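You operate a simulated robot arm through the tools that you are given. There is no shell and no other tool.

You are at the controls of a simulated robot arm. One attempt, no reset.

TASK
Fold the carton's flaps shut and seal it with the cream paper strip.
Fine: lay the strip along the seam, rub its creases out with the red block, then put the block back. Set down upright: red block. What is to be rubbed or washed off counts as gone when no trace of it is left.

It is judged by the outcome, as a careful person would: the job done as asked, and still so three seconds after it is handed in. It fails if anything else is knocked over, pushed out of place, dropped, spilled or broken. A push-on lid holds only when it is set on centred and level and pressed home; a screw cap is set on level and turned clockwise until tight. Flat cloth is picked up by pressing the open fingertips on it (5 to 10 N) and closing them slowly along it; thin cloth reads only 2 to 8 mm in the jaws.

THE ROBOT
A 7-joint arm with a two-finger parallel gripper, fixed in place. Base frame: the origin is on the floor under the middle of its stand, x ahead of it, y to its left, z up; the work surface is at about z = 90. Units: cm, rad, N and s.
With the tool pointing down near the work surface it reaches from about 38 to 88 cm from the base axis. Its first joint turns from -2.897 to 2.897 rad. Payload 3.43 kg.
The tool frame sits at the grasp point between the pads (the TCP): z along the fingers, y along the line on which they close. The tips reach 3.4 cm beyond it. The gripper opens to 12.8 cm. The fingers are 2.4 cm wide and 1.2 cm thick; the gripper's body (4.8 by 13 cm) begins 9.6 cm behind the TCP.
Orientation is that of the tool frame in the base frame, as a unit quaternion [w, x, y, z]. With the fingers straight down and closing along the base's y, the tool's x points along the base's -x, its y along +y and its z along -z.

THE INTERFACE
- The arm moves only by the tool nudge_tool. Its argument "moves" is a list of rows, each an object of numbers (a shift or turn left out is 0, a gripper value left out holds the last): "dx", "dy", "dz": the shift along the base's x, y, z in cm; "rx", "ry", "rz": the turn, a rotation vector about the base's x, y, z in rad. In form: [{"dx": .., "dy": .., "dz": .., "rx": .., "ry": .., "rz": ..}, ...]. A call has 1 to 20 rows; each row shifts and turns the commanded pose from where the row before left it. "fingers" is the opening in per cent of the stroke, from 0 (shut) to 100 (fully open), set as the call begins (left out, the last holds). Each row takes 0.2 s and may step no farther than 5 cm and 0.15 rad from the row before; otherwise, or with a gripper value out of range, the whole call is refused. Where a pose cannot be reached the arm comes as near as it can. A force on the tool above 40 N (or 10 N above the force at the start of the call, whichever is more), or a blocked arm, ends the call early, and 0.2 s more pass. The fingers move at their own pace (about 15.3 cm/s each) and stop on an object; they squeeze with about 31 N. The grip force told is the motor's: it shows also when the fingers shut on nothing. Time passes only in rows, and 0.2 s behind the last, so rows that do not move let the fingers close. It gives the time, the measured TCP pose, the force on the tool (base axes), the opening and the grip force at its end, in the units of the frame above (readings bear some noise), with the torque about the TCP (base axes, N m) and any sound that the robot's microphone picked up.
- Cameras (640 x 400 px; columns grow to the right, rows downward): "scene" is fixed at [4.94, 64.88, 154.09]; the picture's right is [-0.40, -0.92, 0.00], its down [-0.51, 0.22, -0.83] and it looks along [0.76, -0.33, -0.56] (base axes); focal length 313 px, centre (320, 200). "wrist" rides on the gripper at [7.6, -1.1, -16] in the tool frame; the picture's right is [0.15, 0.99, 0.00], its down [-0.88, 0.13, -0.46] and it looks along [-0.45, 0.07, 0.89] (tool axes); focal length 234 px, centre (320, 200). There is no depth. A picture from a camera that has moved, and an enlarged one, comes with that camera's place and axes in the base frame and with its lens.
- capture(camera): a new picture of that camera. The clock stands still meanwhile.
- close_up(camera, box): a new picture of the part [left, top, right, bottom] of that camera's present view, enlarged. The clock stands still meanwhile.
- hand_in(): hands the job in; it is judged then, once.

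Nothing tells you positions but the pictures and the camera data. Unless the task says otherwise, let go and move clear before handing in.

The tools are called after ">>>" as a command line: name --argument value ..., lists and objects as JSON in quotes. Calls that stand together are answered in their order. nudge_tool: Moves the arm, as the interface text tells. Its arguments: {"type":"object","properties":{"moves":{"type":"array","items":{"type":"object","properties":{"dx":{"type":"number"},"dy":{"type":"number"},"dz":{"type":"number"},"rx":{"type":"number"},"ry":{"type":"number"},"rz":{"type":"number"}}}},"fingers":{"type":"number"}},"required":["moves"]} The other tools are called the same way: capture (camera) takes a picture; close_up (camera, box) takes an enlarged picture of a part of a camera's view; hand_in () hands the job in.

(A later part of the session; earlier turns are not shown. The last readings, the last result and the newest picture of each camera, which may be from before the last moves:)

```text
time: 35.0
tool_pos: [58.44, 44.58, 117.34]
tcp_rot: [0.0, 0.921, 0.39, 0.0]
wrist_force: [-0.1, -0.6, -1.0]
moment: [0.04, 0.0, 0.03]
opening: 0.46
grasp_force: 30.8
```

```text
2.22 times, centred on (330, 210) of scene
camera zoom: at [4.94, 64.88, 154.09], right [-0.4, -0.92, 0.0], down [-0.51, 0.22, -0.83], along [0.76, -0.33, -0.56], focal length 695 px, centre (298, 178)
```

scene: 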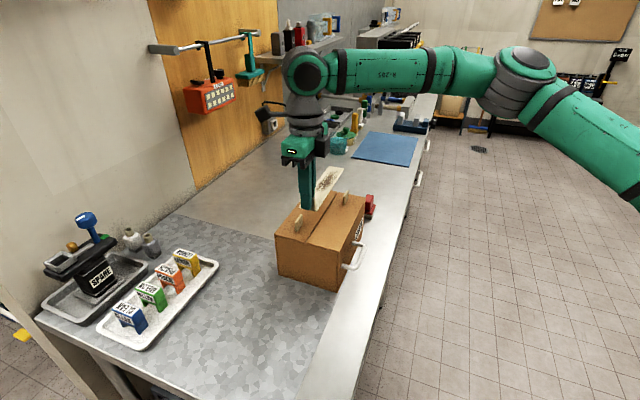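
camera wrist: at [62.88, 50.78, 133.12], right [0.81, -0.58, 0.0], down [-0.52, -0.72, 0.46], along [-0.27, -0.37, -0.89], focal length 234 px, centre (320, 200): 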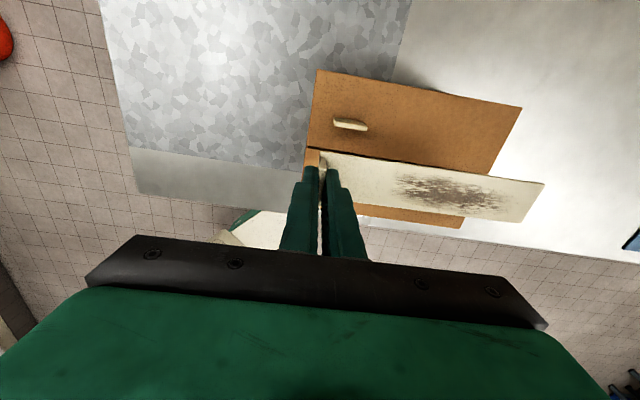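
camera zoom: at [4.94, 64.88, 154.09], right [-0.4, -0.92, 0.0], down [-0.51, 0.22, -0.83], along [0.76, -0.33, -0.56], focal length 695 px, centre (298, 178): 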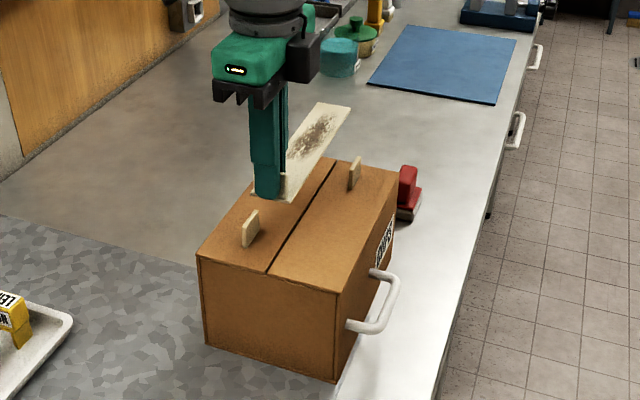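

Aligned roughly over the seam. I'll lower to just above the flaps and check the alignment closely.

>>> nudge_tool --moves '[{"dz": -3}, {"dz": -3}, {"dz": -1}, {}]'

>>> close_up --camera "wrist" --box '[270, 50, 590, 250]'

>>> close_up --camera "scene" --box '[260, 160, 400, 260]'

```text
time: 36.0
tool_pos: [58.72, 44.85, 110.11]
tcp_rot: [0.0, 0.921, 0.39, 0.0]
wrist_force: [0.6, -0.3, -0.5]
moment: [0.0, 0.01, 0.01]
opening: 0.47
grasp_force: 30.5
```

```text
2.00 times, centred on (430, 150) of wrist
camera zoom: at [62.98, 50.93, 126.09], right [0.81, -0.58, 0.0], down [-0.52, -0.72, 0.46], along [-0.27, -0.37, -0.89], focal length 468 px, centre (100, 300)
```

zoom: 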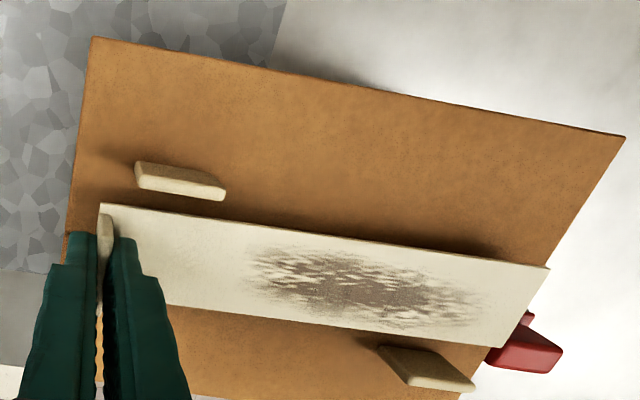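

```text
4.00 times, centred on (330, 210) of scene
camera zoom: at [4.94, 64.88, 154.09], right [-0.4, -0.92, 0.0], down [-0.51, 0.22, -0.83], along [0.76, -0.33, -0.56], focal length 1251 px, centre (280, 160)
```

zoom: 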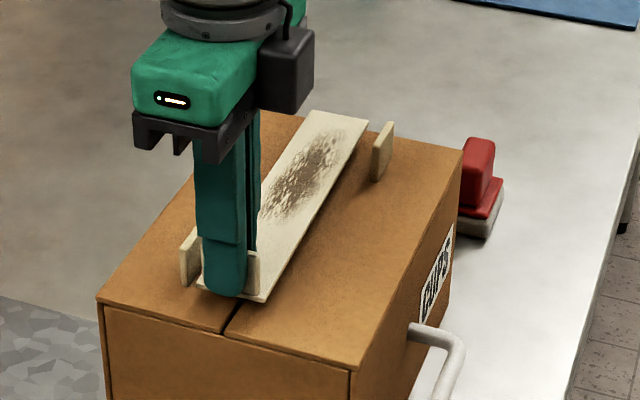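

The strip is about 0.3 cm to the left of the seam. I'll correct that, then lower it gently until it touches.

>>> nudge_tool --moves '[{"dx": -0.21, "dy": -0.21, "rz": -0.01}, {"dz": -0.6}, {"dz": -0.5}, {"dz": -0.2}, {}]'

>>> close_up --camera "scene" --box '[260, 160, 400, 260]'

```text
time: 37.2
tool_pos: [58.34, 44.46, 108.9]
tcp_rot: [0.0, 0.923, 0.386, 0.0]
wrist_force: [0.2, 0.1, -0.4]
moment: [0.01, -0.01, -0.02]
opening: 0.44
grasp_force: 31.1
```

```text
4.00 times, centred on (330, 210) of scene
camera zoom: at [4.94, 64.88, 154.09], right [-0.4, -0.92, 0.0], down [-0.51, 0.22, -0.83], along [0.76, -0.33, -0.56], focal length 1251 px, centre (280, 160)
```

zoom: 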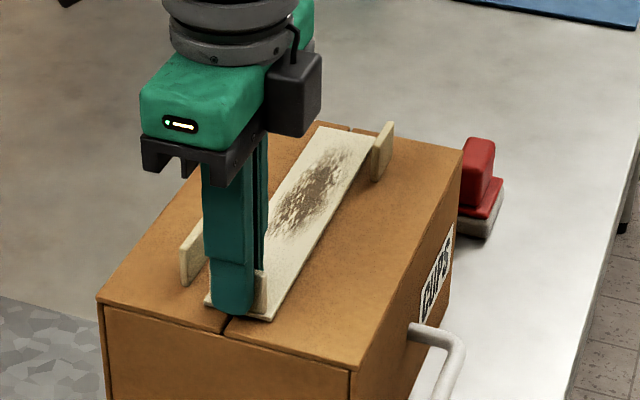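

Well centred now. A little lower until it makes contact.

>>> nudge_tool --moves '[{"dz": -0.15}, {"dz": -0.15}, {}]'

```text
time: 38.0
tool_pos: [58.26, 44.53, 108.73]
tcp_rot: [0.0, 0.922, 0.386, 0.001]
wrist_force: [1.7, -1.6, 10.2]
moment: [-0.13, -0.11, -0.01]
opening: 0.44
grasp_force: 30.7
```

>>> nudge_tool --moves '[{}, {}, {}]' --fingers 25

>>> close_up --camera "scene" --box '[260, 160, 400, 260]'

```text
time: 38.8
tool_pos: [58.23, 44.52, 108.75]
tcp_rot: [0.0, 0.922, 0.386, -0.001]
wrist_force: [-0.3, 0.5, 0.2]
moment: [0.01, -0.01, -0.07]
opening: 3.18
grasp_force: 0.1
```

```text
4.00 times, centred on (330, 210) of scene
camera zoom: at [4.94, 64.88, 154.09], right [-0.4, -0.92, 0.0], down [-0.51, 0.22, -0.83], along [0.76, -0.33, -0.56], focal length 1251 px, centre (280, 160)
```

zoom: 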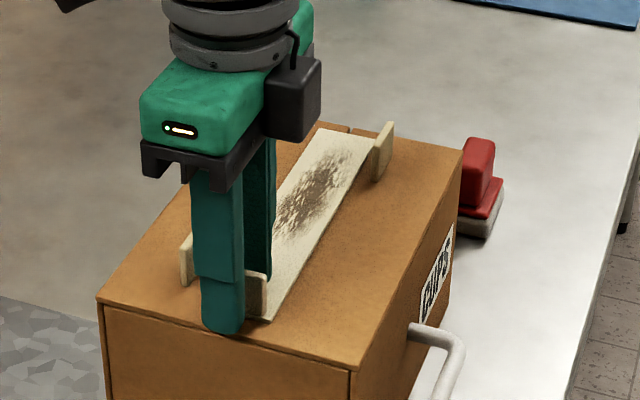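

Strip released. Lifting straight up, then I'll inspect the top and the red block.

>>> nudge_tool --moves '[{"dz": 1}, {"dz": 3}, {"dz": 5}, {"dz": 5}, {"dz": 4}, {}]'

>>> close_up --camera "scene" --box '[260, 160, 400, 260]'

>>> capture --camera "wrist"

>>> close_up --camera "scene" --box '[350, 180, 400, 230]'

```text
time: 40.2
tool_pos: [58.23, 44.31, 126.67]
tcp_rot: [0.0, 0.922, 0.386, 0.0]
wrist_force: [-0.6, -2.2, 0.5]
moment: [0.03, 0.01, 0.04]
opening: 3.22
grasp_force: 0.0
```

```text
4.00 times, centred on (330, 210) of scene
camera zoom: at [4.94, 64.88, 154.09], right [-0.4, -0.92, 0.0], down [-0.51, 0.22, -0.83], along [0.76, -0.33, -0.56], focal length 1251 px, centre (280, 160)
```

zoom: 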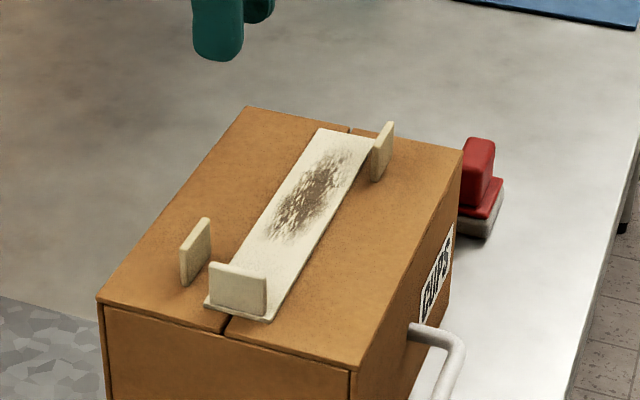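

```text
taken
camera wrist: at [62.66, 50.42, 142.58], right [0.81, -0.59, 0.0], down [-0.52, -0.72, 0.46], along [-0.27, -0.37, -0.89], focal length 234 px, centre (320, 200)
```

wrist: 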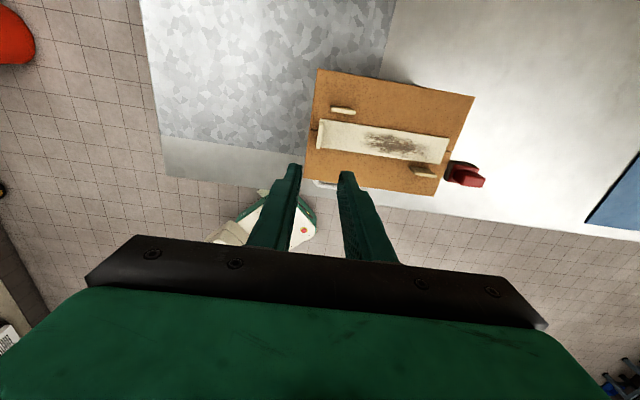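

```text
8.00 times, centred on (375, 205) of scene
camera zoom: at [4.94, 64.88, 154.09], right [-0.4, -0.92, 0.0], down [-0.51, 0.22, -0.83], along [0.76, -0.33, -0.56], focal length 2501 px, centre (-120, 160)
```

zoom: 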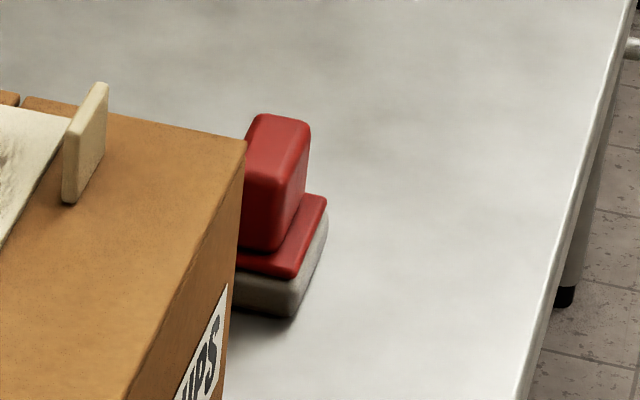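

The strip is laid along the seam. Now I'll move to look at the red block from above.

>>> nudge_tool --moves '[{"rz": 0.15}, {"rz": 0.15, "dx": 0.8, "dy": -2.4}, {"rz": 0.15, "dx": 0.8, "dy": -2.4}, {"rz": 0.15, "dx": 0.8, "dy": -2.4}, {"rz": 0.15, "dx": 0.8, "dy": -2.4}, {"rz": 0.15, "dx": 0.8, "dy": -2.4}, {"rz": 0.15, "dx": 0.8, "dy": -2.4}, {"rz": 0.15, "dx": 0.8, "dy": -2.4}, {"rz": 0.15, "dx": 0.8, "dy": -2.4}, {"rz": 0.15, "dx": 0.6, "dy": -2.4}, {"rz": 0.06}, {}]' --fingers 60

>>> capture --camera "wrist"

>>> close_up --camera "wrist" --box '[260, 120, 420, 240]'

```text
time: 42.8
tool_pos: [65.19, 22.88, 126.69]
tcp_rot: [0.0, 0.383, 0.924, 0.0]
wrist_force: [0.0, 0.4, 0.0]
moment: [0.02, -0.01, 0.04]
opening: 7.69
grasp_force: 0.0
```

```text
taken
camera wrist: at [59.05, 27.32, 142.52], right [0.6, 0.8, 0.0], down [0.71, -0.53, 0.46], along [0.37, -0.27, -0.89], focal length 234 px, centre (320, 200)
```

wrist: 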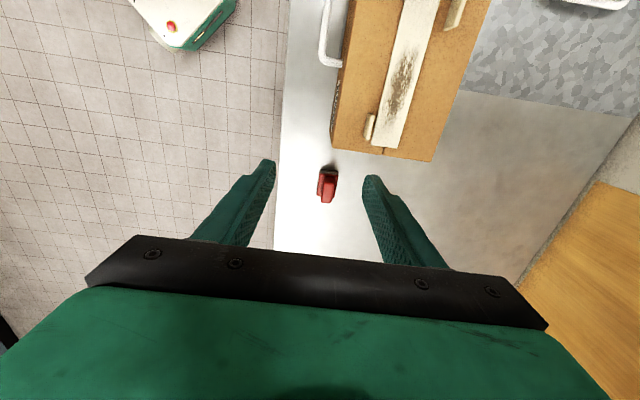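

```text
3.33 times, centred on (340, 180) of wrist
camera zoom: at [59.05, 27.32, 142.52], right [0.6, 0.8, 0.0], down [0.71, -0.53, 0.46], along [0.37, -0.27, -0.89], focal length 781 px, centre (253, 267)
```

zoom: 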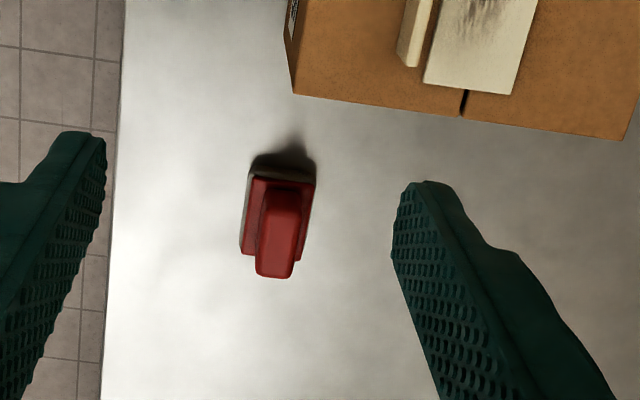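

>>> close_up --camera "wrist" --box '[300, 155, 350, 215]'

>>> close_up --camera "scene" --box '[358, 190, 384, 222]'

>>> close_up --camera "wrist" --box '[320, 0, 480, 170]'

```text
6.67 times, centred on (325, 185) of wrist
camera zoom: at [59.05, 27.32, 142.52], right [0.6, 0.8, 0.0], down [0.71, -0.53, 0.46], along [0.37, -0.27, -0.89], focal length 1561 px, centre (287, 300)
```

zoom: 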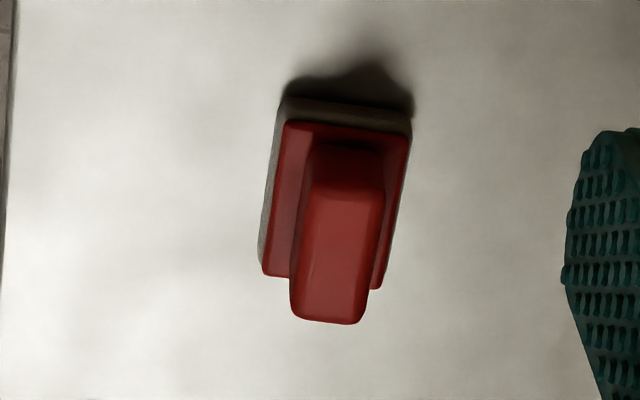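

```text
12.50 times, centred on (371, 206) of scene
camera zoom: at [4.94, 64.88, 154.09], right [-0.4, -0.92, 0.0], down [-0.51, 0.22, -0.83], along [0.76, -0.33, -0.56], focal length 3908 px, centre (-318, 125)
```

zoom: 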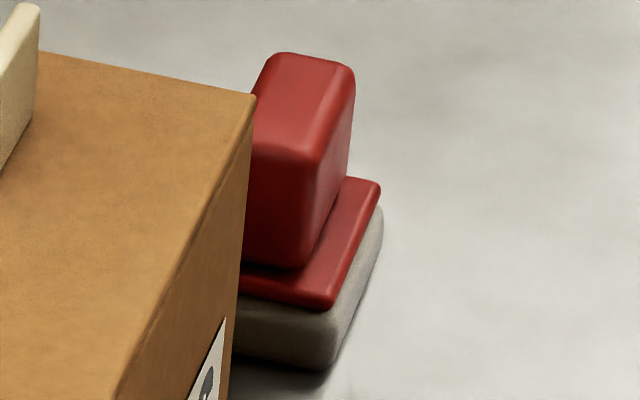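

```text
2.35 times, centred on (400, 85) of wrist
camera zoom: at [59.05, 27.32, 142.52], right [0.6, 0.8, 0.0], down [0.71, -0.53, 0.46], along [0.37, -0.27, -0.89], focal length 551 px, centre (132, 471)
```

zoom: 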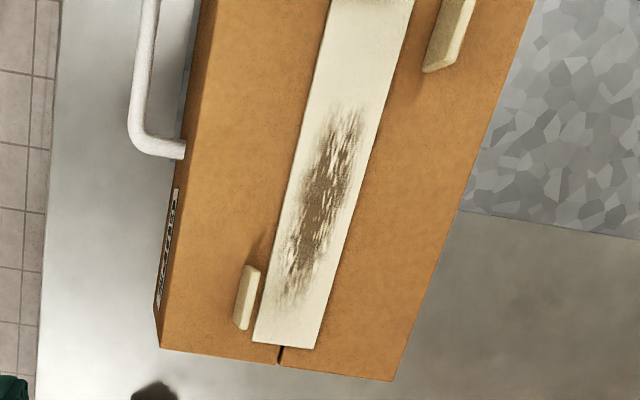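

The red block is about 4.4 by 6 cm on a felt base, with a bar grip on top running parallel to the seam, centred near (77.9, 15.6). I'll move above it with the fingers straddling the bar.

>>> nudge_tool --moves '[{"dx": 3.2, "dy": -1.8}, {"dx": 3.2, "dy": -1.8}, {"dx": 3.2, "dy": -1.8}, {"dx": 3.06, "dy": -1.85}, {"dz": -5}, {"dz": -5}, {"dz": -5}, {"dz": -5}, {}]' --fingers 50

>>> capture --camera "wrist"

>>> close_up --camera "scene" --box '[330, 130, 430, 230]'

```text
time: 44.8
tool_pos: [78.0, 15.59, 106.67]
tcp_rot: [0.001, 0.385, 0.923, 0.0]
wrist_force: [-0.1, -0.4, -0.1]
moment: [0.0, 0.0, -0.01]
opening: 6.42
grasp_force: 0.2
```

```text
taken
camera wrist: at [71.77, 20.08, 122.52], right [0.6, 0.8, 0.0], down [0.71, -0.53, 0.46], along [0.37, -0.27, -0.89], focal length 234 px, centre (320, 200)
```

wrist: 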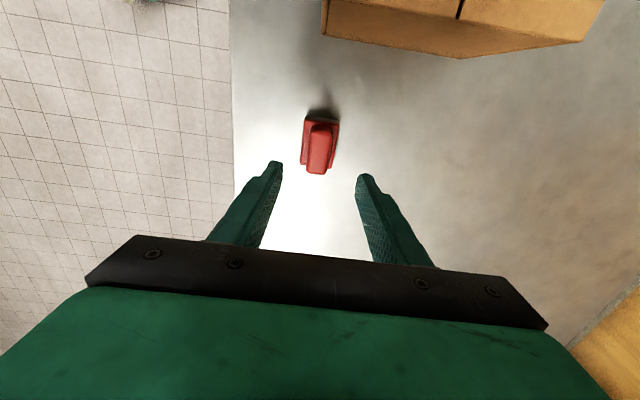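

```text
4.00 times, centred on (380, 180) of scene
camera zoom: at [4.94, 64.88, 154.09], right [-0.4, -0.92, 0.0], down [-0.51, 0.22, -0.83], along [0.76, -0.33, -0.56], focal length 1251 px, centre (80, 280)
```

zoom: 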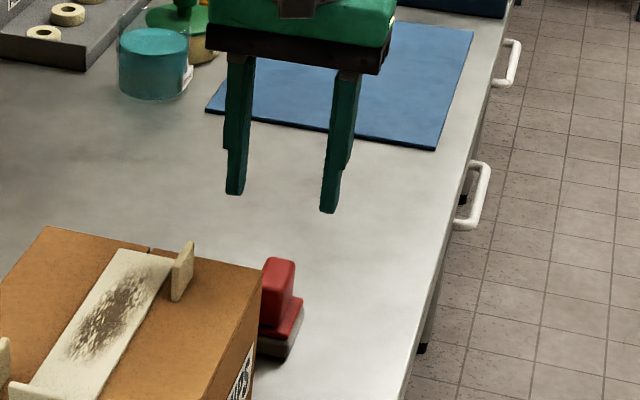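

>>> close_up --camera "wrist" --box '[270, 90, 370, 190]'

```text
4.00 times, centred on (320, 140) of wrist
camera zoom: at [71.77, 20.08, 122.52], right [0.6, 0.8, 0.0], down [0.71, -0.53, 0.46], along [0.37, -0.27, -0.89], focal length 937 px, centre (320, 440)
```

zoom: 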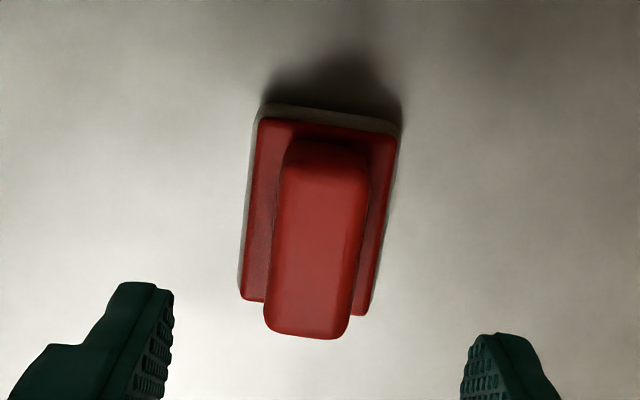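

Well aligned. Descending to straddle the bar.

>>> nudge_tool --moves '[{"dz": -4}, {"dz": -4}, {"dz": -2}, {}]'

>>> capture --camera "wrist"

>>> close_up --camera "scene" --box '[340, 150, 420, 230]'

```text
time: 45.8
tool_pos: [78.0, 15.57, 96.53]
tcp_rot: [0.0, 0.384, 0.923, 0.0]
wrist_force: [0.3, -0.1, 0.2]
moment: [0.01, -0.01, 0.01]
opening: 6.4
grasp_force: 0.0
```

```text
taken
camera wrist: at [71.76, 20.08, 112.5], right [0.6, 0.8, 0.0], down [0.71, -0.53, 0.46], along [0.37, -0.27, -0.89], focal length 234 px, centre (320, 200)
```

wrist: 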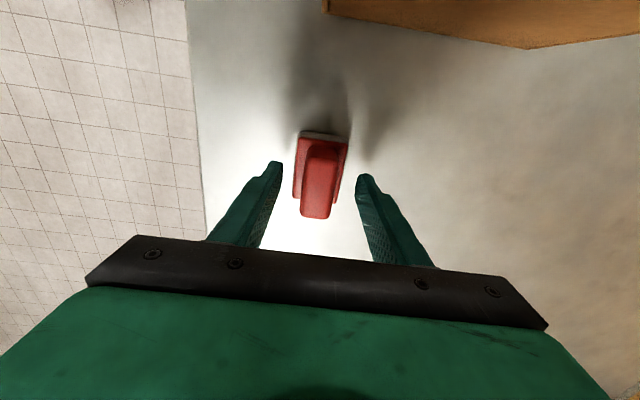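

```text
5.00 times, centred on (380, 190) of scene
camera zoom: at [4.94, 64.88, 154.09], right [-0.4, -0.92, 0.0], down [-0.51, 0.22, -0.83], along [0.76, -0.33, -0.56], focal length 1563 px, centre (20, 250)
```

zoom: 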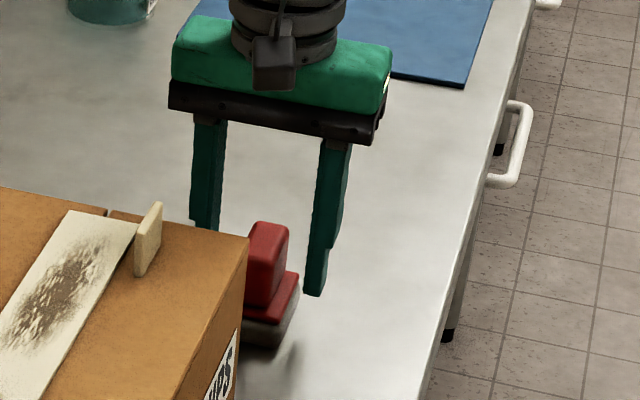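

>>> nudge_tool --moves '[{"dz": 0.25}, {}]' --fingers 30

>>> close_up --camera "scene" --box '[340, 150, 420, 230]'

>>> close_up --camera "wrist" --box '[250, 110, 390, 250]'

```text
time: 46.4
tool_pos: [77.93, 15.57, 96.87]
tcp_rot: [0.0, 0.383, 0.924, 0.0]
wrist_force: [-0.7, 0.6, 0.2]
moment: [0.01, -0.02, 0.01]
opening: 3.84
grasp_force: 0.1
```

```text
5.00 times, centred on (380, 190) of scene
camera zoom: at [4.94, 64.88, 154.09], right [-0.4, -0.92, 0.0], down [-0.51, 0.22, -0.83], along [0.76, -0.33, -0.56], focal length 1563 px, centre (20, 250)
```

zoom: 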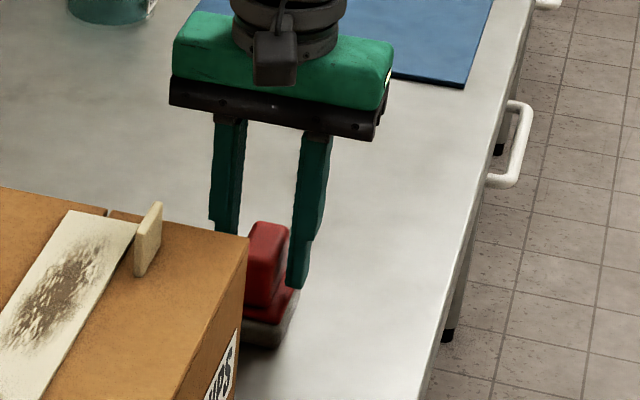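

```text
2.86 times, centred on (320, 180) of wrist
camera zoom: at [71.75, 20.04, 112.79], right [0.6, 0.8, 0.0], down [0.71, -0.53, 0.46], along [0.36, -0.27, -0.89], focal length 669 px, centre (320, 257)
```

zoom: 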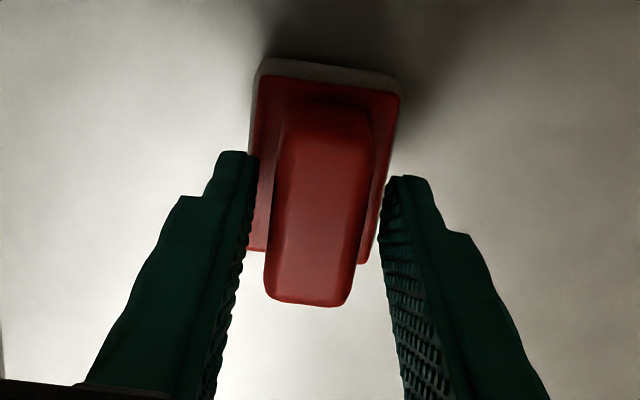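

>>> nudge_tool --moves '[{}, {}, {}]' --fingers 0

>>> close_up --camera "wrist" --box '[250, 110, 390, 250]'

```text
time: 47.2
tool_pos: [77.87, 15.57, 96.97]
tcp_rot: [0.0, 0.385, 0.923, -0.001]
wrist_force: [-0.8, -0.2, 0.5]
moment: [0.01, 0.03, 0.0]
opening: 2.53
grasp_force: 31.5
```

```text
2.86 times, centred on (320, 180) of wrist
camera zoom: at [71.75, 20.05, 112.79], right [0.6, 0.8, 0.0], down [0.71, -0.53, 0.46], along [0.36, -0.27, -0.89], focal length 669 px, centre (320, 257)
```

zoom: 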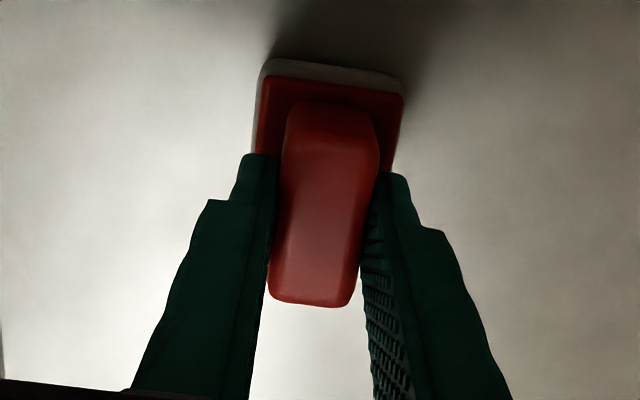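

Block gripped at 2.5 cm. Lifting straight up.

>>> nudge_tool --moves '[{"dz": 0.5}, {"dz": 1}, {"dz": 3.5}, {"dz": 5}, {"dz": 5}, {"dz": 5}, {}]'

>>> capture --camera "wrist"

>>> capture --camera "scene"

```text
time: 48.8
tool_pos: [77.76, 15.49, 116.45]
tcp_rot: [0.0, 0.384, 0.923, -0.001]
wrist_force: [1.0, -0.1, 0.2]
moment: [-0.02, -0.01, 0.04]
opening: 2.51
grasp_force: 30.7
```

```text
taken
camera wrist: at [71.63, 19.96, 132.52], right [0.6, 0.8, 0.0], down [0.71, -0.53, 0.46], along [0.36, -0.27, -0.89], focal length 234 px, centre (320, 200)
```

wrist: 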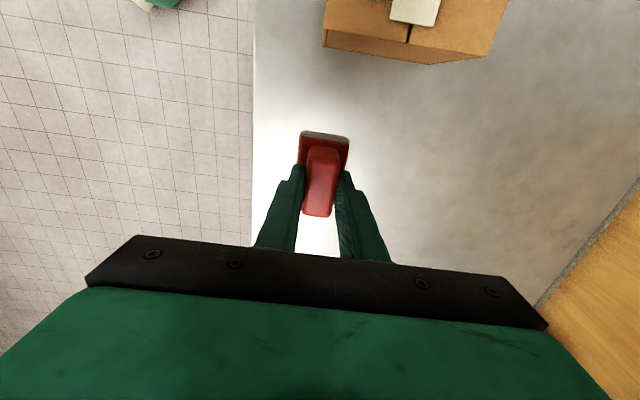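

```text
taken
```

scene: 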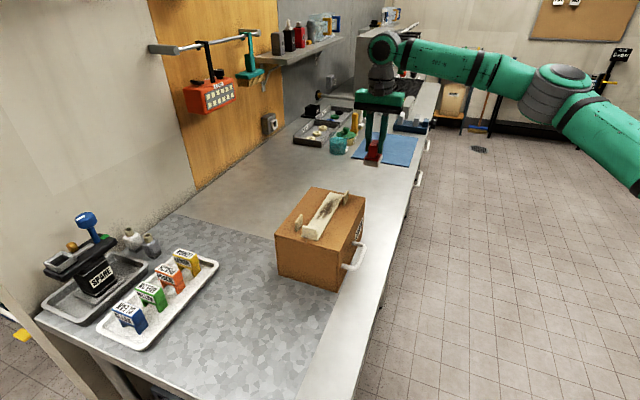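

The block hangs level. Carrying it over the middle of the strip, staying above the flap tabs.

>>> nudge_tool --moves '[{"dz": 1.5}, {"dx": -2.16, "dy": 4.06}, {"dx": -2.16, "dy": 4.06}, {"dx": -2.16, "dy": 4.06}, {"dx": -2.16, "dy": 4.06}, {"dx": -2.16, "dy": 4.06}, {}, {"dz": -2.5}, {"dz": -2}, {}]'

>>> capture --camera "wrist"

>>> close_up --camera "scene" --box '[250, 140, 410, 280]'

```text
time: 51.0
tool_pos: [67.22, 36.13, 113.86]
tcp_rot: [0.0, 0.384, 0.923, 0.0]
wrist_force: [0.3, 0.1, -0.3]
moment: [0.0, 0.0, 0.04]
opening: 2.53
grasp_force: 30.7
```

```text
taken
camera wrist: at [61.01, 40.49, 129.76], right [0.6, 0.8, 0.0], down [0.71, -0.53, 0.46], along [0.36, -0.27, -0.89], focal length 234 px, centre (320, 200)
```

wrist: 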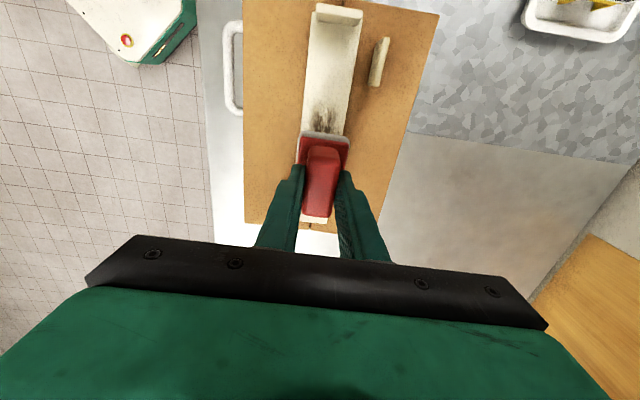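

```text
2.86 times, centred on (330, 210) of scene
camera zoom: at [4.94, 64.88, 154.09], right [-0.4, -0.92, 0.0], down [-0.51, 0.22, -0.83], along [0.76, -0.33, -0.56], focal length 893 px, centre (291, 171)
```

zoom: 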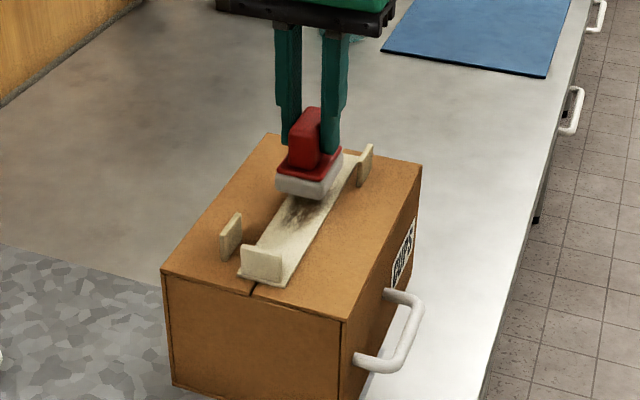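

>>> nudge_tool --moves '[{"dz": -1.2, "dx": -0.1, "dy": -0.1}, {"dz": -0.6}, {"dz": -0.3}, {"dz": -0.2}, {}]'

>>> close_up --camera "scene" --box '[250, 140, 410, 280]'

>>> close_up --camera "wrist" --box '[240, 0, 440, 240]'

```text
time: 52.2
tool_pos: [67.06, 35.68, 111.72]
tcp_rot: [0.001, 0.384, 0.923, 0.002]
wrist_force: [3.0, 1.4, 22.9]
moment: [0.15, -0.04, -0.02]
opening: 2.51
grasp_force: 31.2
```

```text
2.86 times, centred on (330, 210) of scene
camera zoom: at [4.94, 64.88, 154.09], right [-0.4, -0.92, 0.0], down [-0.51, 0.22, -0.83], along [0.76, -0.33, -0.56], focal length 893 px, centre (291, 171)
```

zoom: 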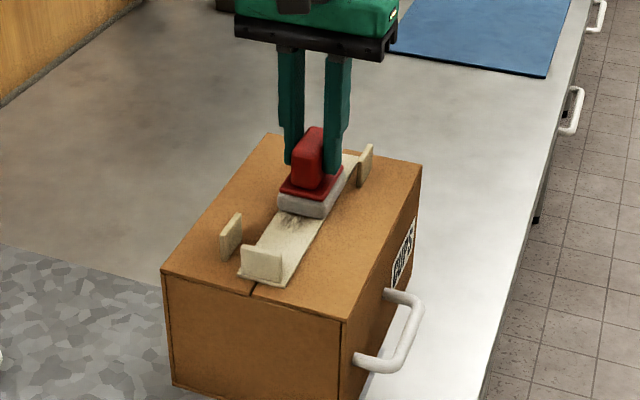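

```text
1.67 times, centred on (340, 120) of wrist
camera zoom: at [60.74, 40.28, 127.68], right [0.6, 0.8, 0.0], down [0.71, -0.53, 0.46], along [0.37, -0.27, -0.89], focal length 390 px, centre (287, 333)
```

zoom: 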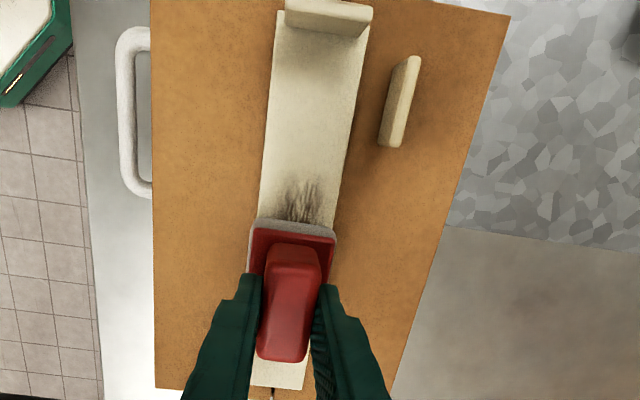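

Contact is made at about 23 N. I'll ease that slightly and try a short stroke toward the front to see whether the strip stays put.

>>> nudge_tool --moves '[{"dz": 0.08}, {"dx": -0.5, "dy": 0.5}, {"dx": -0.7, "dy": 0.7}, {"dx": -0.7, "dy": 0.7}, {}]'

>>> close_up --camera "wrist" --box '[240, 0, 440, 240]'

>>> close_up --camera "scene" --box '[250, 140, 410, 280]'

```text
time: 53.4
tool_pos: [65.08, 37.61, 111.66]
tcp_rot: [0.0, 0.385, 0.923, 0.0]
wrist_force: [4.6, -5.6, 22.2]
moment: [-0.25, -0.26, -0.03]
opening: 2.54
grasp_force: 31.0
```

```text
1.67 times, centred on (340, 120) of wrist
camera zoom: at [58.85, 42.13, 127.59], right [0.6, 0.8, 0.0], down [0.71, -0.53, 0.46], along [0.37, -0.27, -0.89], focal length 390 px, centre (287, 333)
```

zoom: 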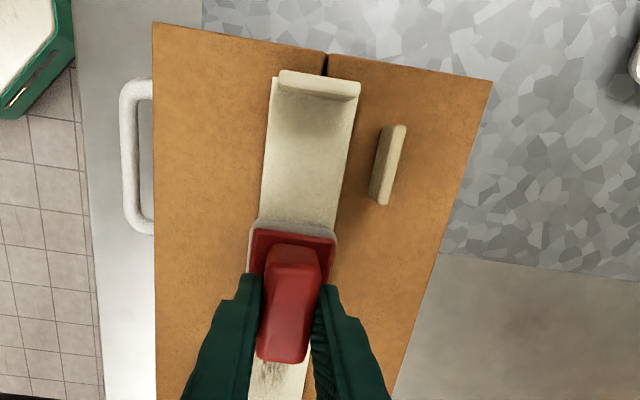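

```text
2.86 times, centred on (330, 210) of scene
camera zoom: at [4.94, 64.88, 154.09], right [-0.4, -0.92, 0.0], down [-0.51, 0.22, -0.83], along [0.76, -0.33, -0.56], focal length 893 px, centre (291, 171)
```

zoom: 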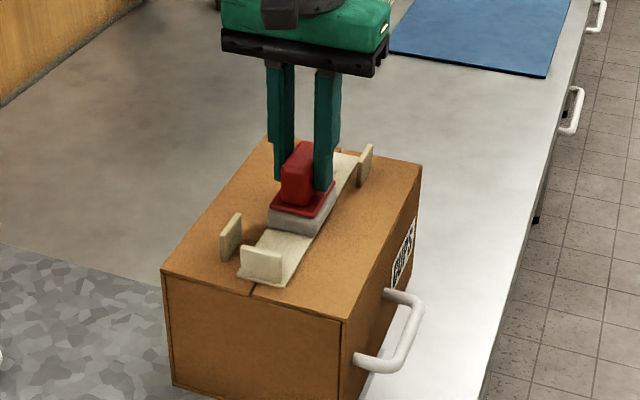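

The strip stays in place while the block slides, and the marks are coming off. Continuing with long strokes along the strip.

>>> nudge_tool --moves '[{"dx": -0.43, "dy": 0.41}, {"dx": -0.43, "dy": 0.41}, {"dx": 0.717, "dy": -0.69}, {"dx": 0.717, "dy": -0.69}, {"dx": 0.717, "dy": -0.69}, {"dx": 0.717, "dy": -0.69}, {"dx": 0.717, "dy": -0.69}, {"dx": 0.717, "dy": -0.69}, {}]'

>>> close_up --camera "wrist" --box '[240, 0, 440, 240]'

>>> close_up --camera "scene" --box '[270, 150, 390, 250]'

```text
time: 55.4
tool_pos: [68.52, 34.33, 111.63]
tcp_rot: [0.0, 0.384, 0.923, 0.0]
wrist_force: [-2.4, 2.8, 15.2]
moment: [0.24, 0.37, -0.01]
opening: 2.5
grasp_force: 30.9
```

```text
1.67 times, centred on (340, 120) of wrist
camera zoom: at [62.36, 38.89, 127.6], right [0.6, 0.8, 0.0], down [0.71, -0.53, 0.46], along [0.37, -0.27, -0.89], focal length 390 px, centre (287, 333)
```

zoom: 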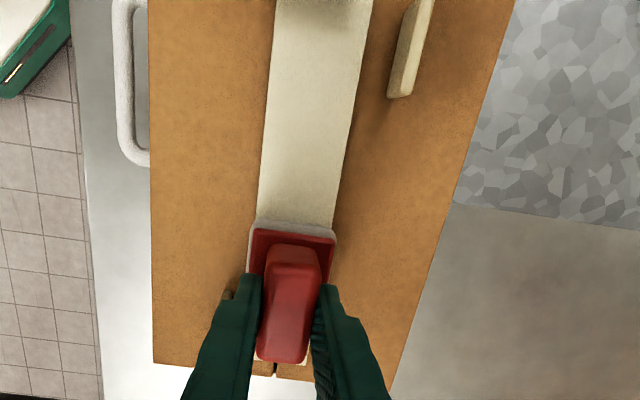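

```text
4.00 times, centred on (330, 200) of scene
camera zoom: at [4.94, 64.88, 154.09], right [-0.4, -0.92, 0.0], down [-0.51, 0.22, -0.83], along [0.76, -0.33, -0.56], focal length 1251 px, centre (280, 200)
```

zoom: 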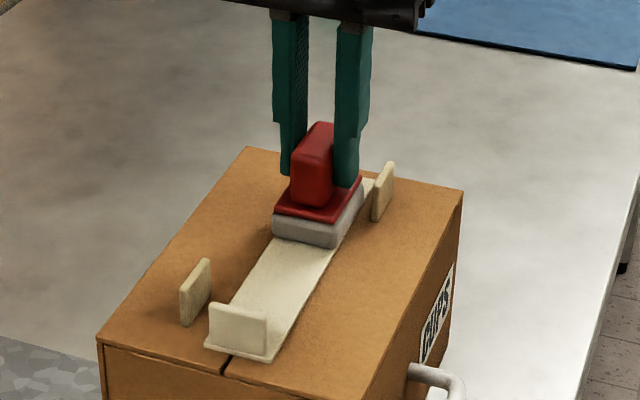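

The front half is clean. Continuing toward the back end of the strip.

>>> nudge_tool --moves '[{"dx": 0.717, "dy": -0.69}, {"dx": 0.717, "dy": -0.69}, {"dx": 0.717, "dy": -0.69}, {"dx": 0.717, "dy": -0.69}, {}]'

>>> close_up --camera "wrist" --box '[240, 0, 440, 240]'

>>> close_up --camera "scene" --box '[270, 150, 390, 250]'

```text
time: 56.6
tool_pos: [71.42, 31.66, 111.75]
tcp_rot: [0.0, 0.384, 0.923, 0.0]
wrist_force: [-3.0, 3.1, 12.6]
moment: [0.34, 0.33, -0.05]
opening: 2.52
grasp_force: 31.2
```

```text
1.67 times, centred on (340, 120) of wrist
camera zoom: at [65.2, 36.11, 127.59], right [0.6, 0.8, 0.0], down [0.71, -0.53, 0.46], along [0.37, -0.27, -0.89], focal length 390 px, centre (287, 333)
```

zoom: 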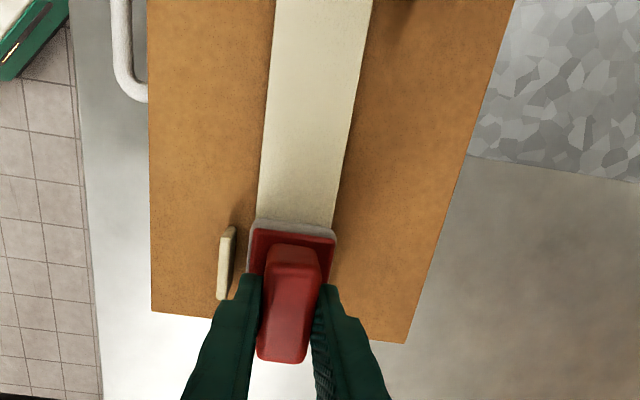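

```text
4.00 times, centred on (330, 200) of scene
camera zoom: at [4.94, 64.88, 154.09], right [-0.4, -0.92, 0.0], down [-0.51, 0.22, -0.83], along [0.76, -0.33, -0.56], focal length 1251 px, centre (280, 200)
```

zoom: 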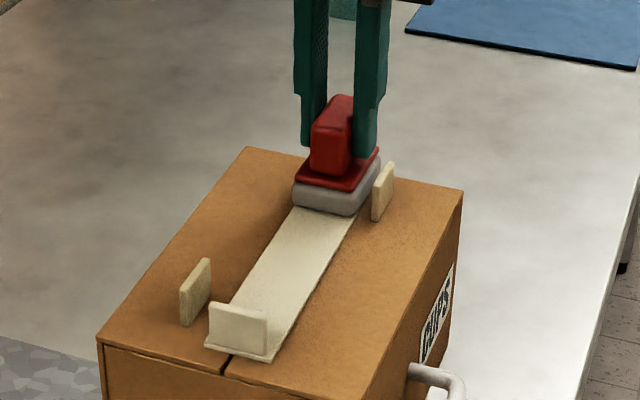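

The strip looks clean where it can be seen. A second full pass forward and back makes sure nothing is left, then I'll lift and inspect.

>>> nudge_tool --moves '[{"dx": -0.717, "dy": 0.69}, {"dx": -0.717, "dy": 0.69}, {"dx": -0.717, "dy": 0.69}, {"dx": -0.717, "dy": 0.69}, {"dx": -0.717, "dy": 0.69}, {"dx": -0.717, "dy": 0.69}, {"dx": -0.717, "dy": 0.69}, {"dx": -0.717, "dy": 0.69}, {"dx": -0.717, "dy": 0.69}, {"dx": -0.717, "dy": 0.69}, {}]'

>>> close_up --camera "scene" --box '[270, 150, 390, 250]'

>>> capture --camera "wrist"

```text
time: 59.0
tool_pos: [64.36, 38.59, 111.71]
tcp_rot: [0.0, 0.384, 0.923, 0.001]
wrist_force: [4.4, -2.8, 19.5]
moment: [-0.23, -0.24, -0.01]
opening: 2.51
grasp_force: 31.3
```

```text
4.00 times, centred on (330, 200) of scene
camera zoom: at [4.94, 64.88, 154.09], right [-0.4, -0.92, 0.0], down [-0.51, 0.22, -0.83], along [0.76, -0.33, -0.56], focal length 1251 px, centre (280, 200)
```

zoom: 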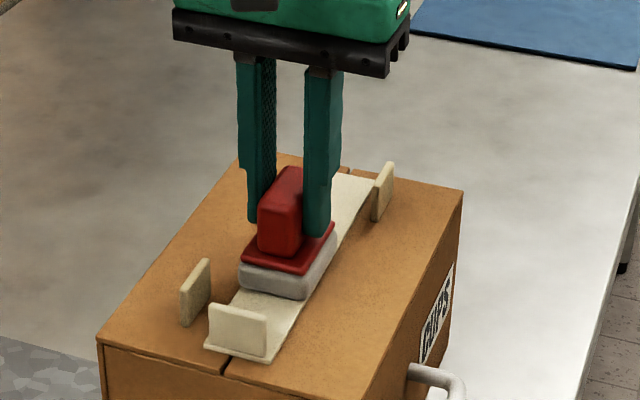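

```text
taken
camera wrist: at [58.13, 42.97, 127.56], right [0.6, 0.8, 0.0], down [0.71, -0.53, 0.46], along [0.37, -0.27, -0.89], focal length 234 px, centre (320, 200)
```

wrist: 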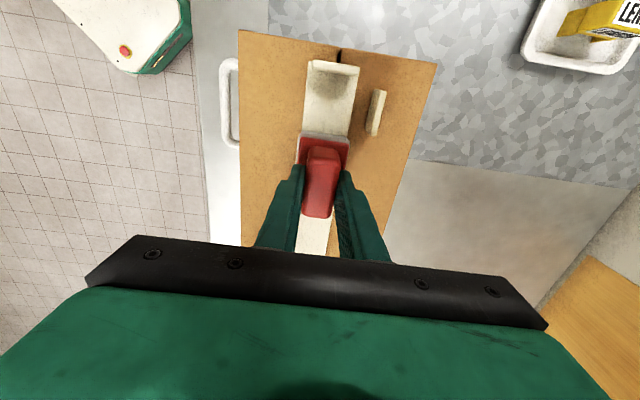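

>>> nudge_tool --moves '[{"dx": 0.717, "dy": -0.69}, {"dx": 0.717, "dy": -0.69}, {"dx": 0.717, "dy": -0.69}, {"dx": 0.717, "dy": -0.69}, {"dx": 0.717, "dy": -0.69}, {"dx": 0.717, "dy": -0.69}, {"dx": 0.717, "dy": -0.69}, {"dx": 0.717, "dy": -0.69}, {"dx": 0.717, "dy": -0.69}, {"dx": 0.717, "dy": -0.69}, {"dz": 0.3}, {"dz": 2}, {"dz": 4}, {}]'

>>> close_up --camera "scene" --box '[290, 180, 360, 240]'

>>> capture --camera "wrist"

```text
time: 62.0
tool_pos: [71.54, 31.68, 117.95]
tcp_rot: [0.0, 0.385, 0.923, 0.0]
wrist_force: [-0.7, 0.1, -1.2]
moment: [0.02, -0.02, -0.02]
opening: 2.51
grasp_force: 31.5
```

```text
6.67 times, centred on (325, 210) of scene
camera zoom: at [4.94, 64.88, 154.09], right [-0.4, -0.92, 0.0], down [-0.51, 0.22, -0.83], along [0.76, -0.33, -0.56], focal length 2084 px, centre (287, 133)
```

zoom: 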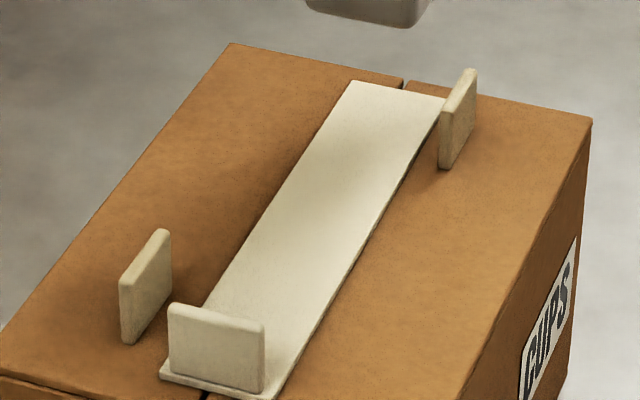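

```text
taken
camera wrist: at [65.32, 36.14, 133.89], right [0.6, 0.8, 0.0], down [0.71, -0.53, 0.46], along [0.36, -0.27, -0.89], focal length 234 px, centre (320, 200)
```

wrist: 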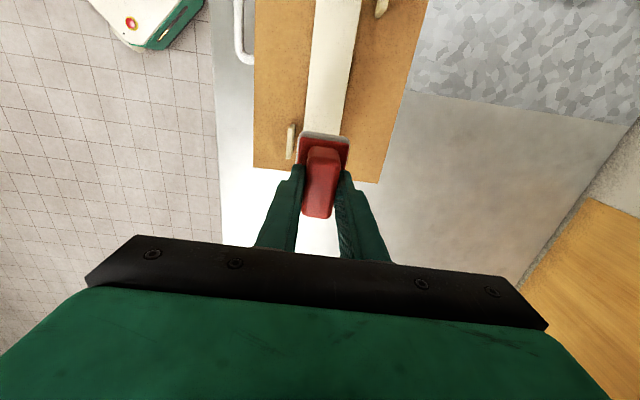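

The strip looks clean and hasn't shifted. I'll back off toward the rear and check the far end for any trace before putting the block away.

>>> nudge_tool --moves '[{"dx": 2.0, "dy": -3.0}, {"dx": 2.0, "dy": -3.0}, {"dx": 1.5, "dy": -3.0}, {}]'

>>> capture --camera "wrist"

>>> close_up --camera "wrist" --box '[300, 0, 460, 120]'

```text
time: 63.0
tool_pos: [76.8, 22.48, 118.08]
tcp_rot: [0.0, 0.384, 0.923, 0.0]
wrist_force: [-0.4, 0.4, 0.1]
moment: [0.02, 0.01, 0.01]
opening: 2.51
grasp_force: 30.5
```

```text
taken
camera wrist: at [70.63, 27.06, 133.9], right [0.6, 0.8, 0.0], down [0.71, -0.53, 0.46], along [0.36, -0.27, -0.89], focal length 234 px, centre (320, 200)
```

wrist: 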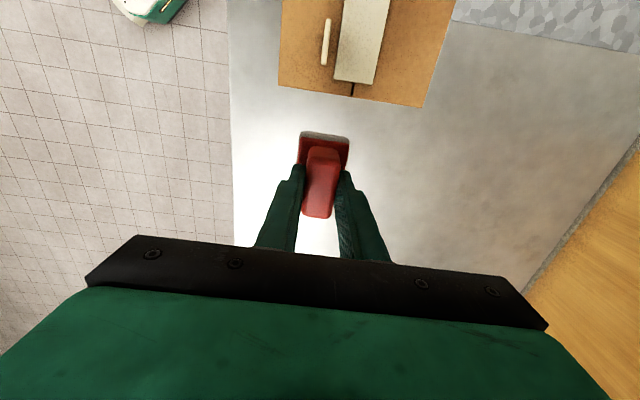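

```text
3.33 times, centred on (380, 60) of wrist
camera zoom: at [70.63, 27.06, 133.9], right [0.6, 0.8, 0.0], down [0.71, -0.53, 0.46], along [0.36, -0.27, -0.89], focal length 781 px, centre (120, 667)
```

zoom: 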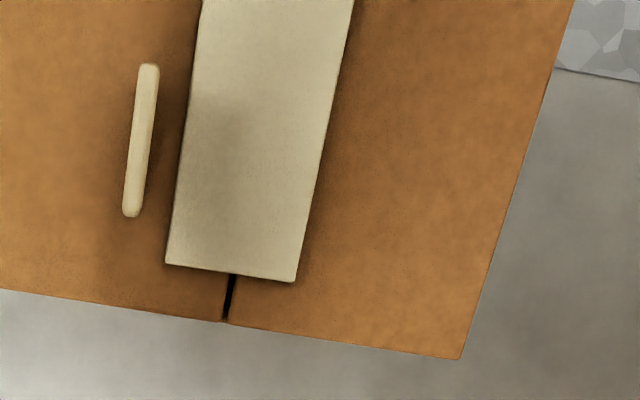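

>>> close_up --camera "scene" --box '[318, 188, 346, 212]'

>>> close_up --camera "scene" --box '[308, 200, 340, 224]'

>>> close_up --camera "wrist" --box '[330, 0, 400, 90]'

```text
16.00 times, centred on (332, 200) of scene
camera zoom: at [4.94, 64.88, 154.09], right [-0.4, -0.92, 0.0], down [-0.51, 0.22, -0.83], along [0.76, -0.33, -0.56], focal length 5002 px, centre (128, 200)
```

zoom: 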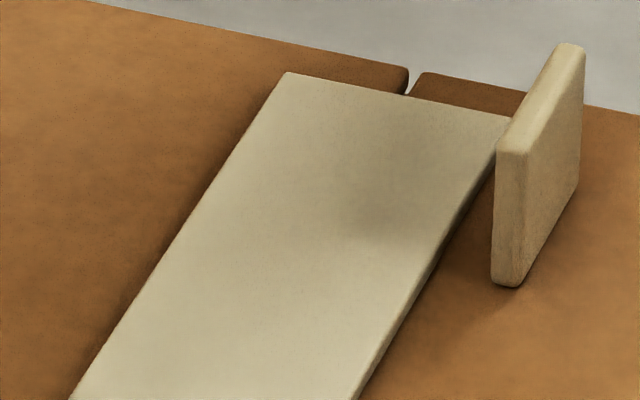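

```text
16.00 times, centred on (324, 212) of scene
camera zoom: at [4.94, 64.88, 154.09], right [-0.4, -0.92, 0.0], down [-0.51, 0.22, -0.83], along [0.76, -0.33, -0.56], focal length 5002 px, centre (256, 8)
```

zoom: 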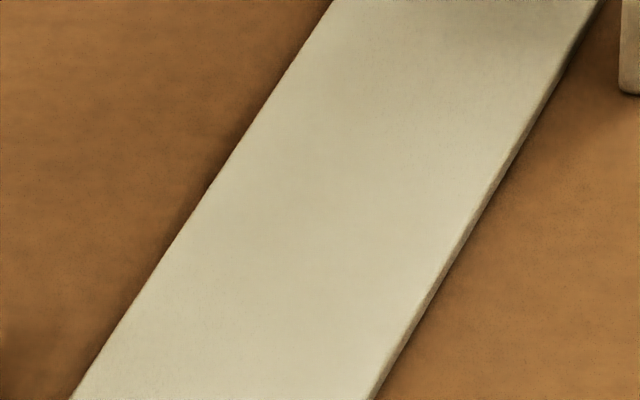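

```text
4.44 times, centred on (365, 45) of wrist
camera zoom: at [70.63, 27.06, 133.9], right [0.6, 0.8, 0.0], down [0.71, -0.53, 0.46], along [0.36, -0.27, -0.89], focal length 1041 px, centre (120, 889)
```

zoom: 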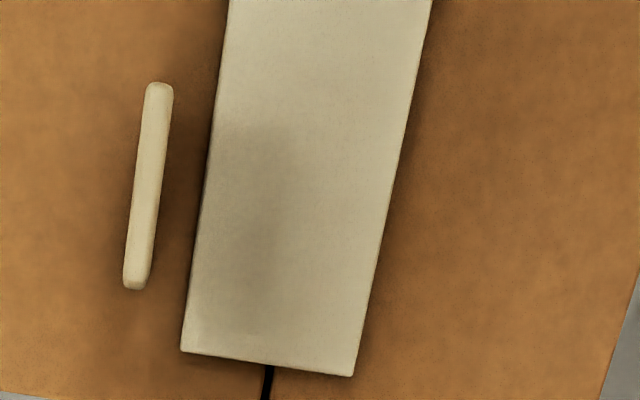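

There is only soft shading that looks like the arm's shadow. I'll hover over the block's home spot and look again from the scene camera.

>>> nudge_tool --moves '[{"dx": 0.46, "dy": -3.55}, {"dx": 0.46, "dy": -3.54}, {}, {"dz": -5}, {"dz": -5}, {"dz": -4}, {}]'

>>> close_up --camera "scene" --box '[290, 180, 360, 240]'

>>> close_up --camera "scene" --box '[318, 188, 346, 212]'

>>> capture --camera "wrist"

```text
time: 64.6
tool_pos: [77.87, 15.5, 104.0]
tcp_rot: [0.0, 0.385, 0.923, 0.0]
wrist_force: [-0.7, 0.6, -1.1]
moment: [-0.01, 0.0, 0.0]
opening: 2.55
grasp_force: 31.3
```

```text
6.67 times, centred on (325, 210) of scene
camera zoom: at [4.94, 64.88, 154.09], right [-0.4, -0.92, 0.0], down [-0.51, 0.22, -0.83], along [0.76, -0.33, -0.56], focal length 2084 px, centre (287, 133)
```

zoom: 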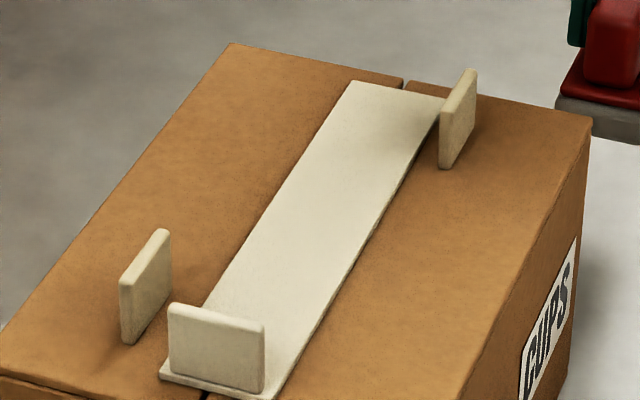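

```text
16.00 times, centred on (332, 200) of scene
camera zoom: at [4.94, 64.88, 154.09], right [-0.4, -0.92, 0.0], down [-0.51, 0.22, -0.83], along [0.76, -0.33, -0.56], focal length 5002 px, centre (128, 200)
```

zoom: 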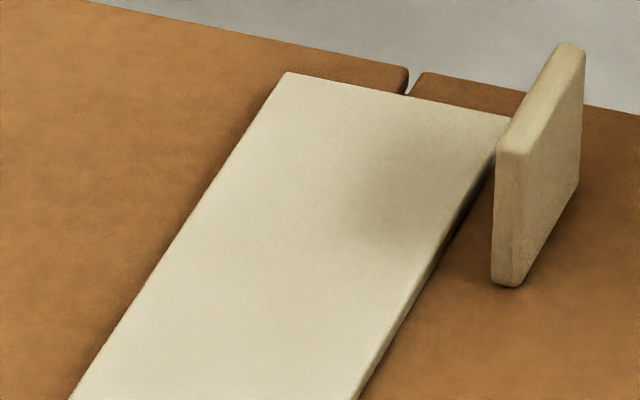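

```text
taken
camera wrist: at [71.52, 20.05, 119.98], right [0.6, 0.8, 0.0], down [0.71, -0.53, 0.46], along [0.37, -0.27, -0.89], focal length 234 px, centre (320, 200)
```

wrist: 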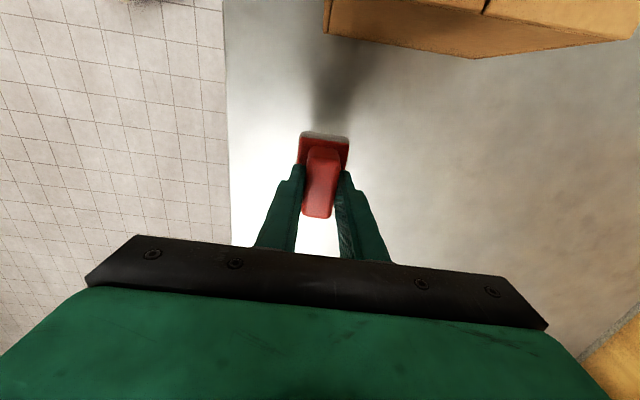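

The shading stays beside the flap tab with the arm gone, so it is the tab's shadow on a clean strip. Now I'll lower the block back onto its original spot.

>>> nudge_tool --moves '[{"dz": -4}, {"dz": -2}, {"dz": -0.6}, {"dz": -0.25}, {}]'

>>> close_up --camera "scene" --box '[340, 150, 420, 230]'

```text
time: 65.8
tool_pos: [77.88, 15.46, 97.06]
tcp_rot: [0.0, 0.383, 0.924, 0.0]
wrist_force: [-0.3, -0.6, -1.5]
moment: [0.0, 0.0, 0.0]
opening: 2.54
grasp_force: 30.9
```

```text
5.00 times, centred on (380, 190) of scene
camera zoom: at [4.94, 64.88, 154.09], right [-0.4, -0.92, 0.0], down [-0.51, 0.22, -0.83], along [0.76, -0.33, -0.56], focal length 1563 px, centre (20, 250)
```

zoom: 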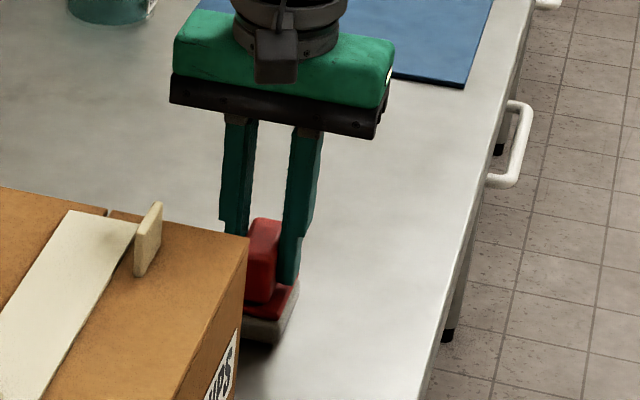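

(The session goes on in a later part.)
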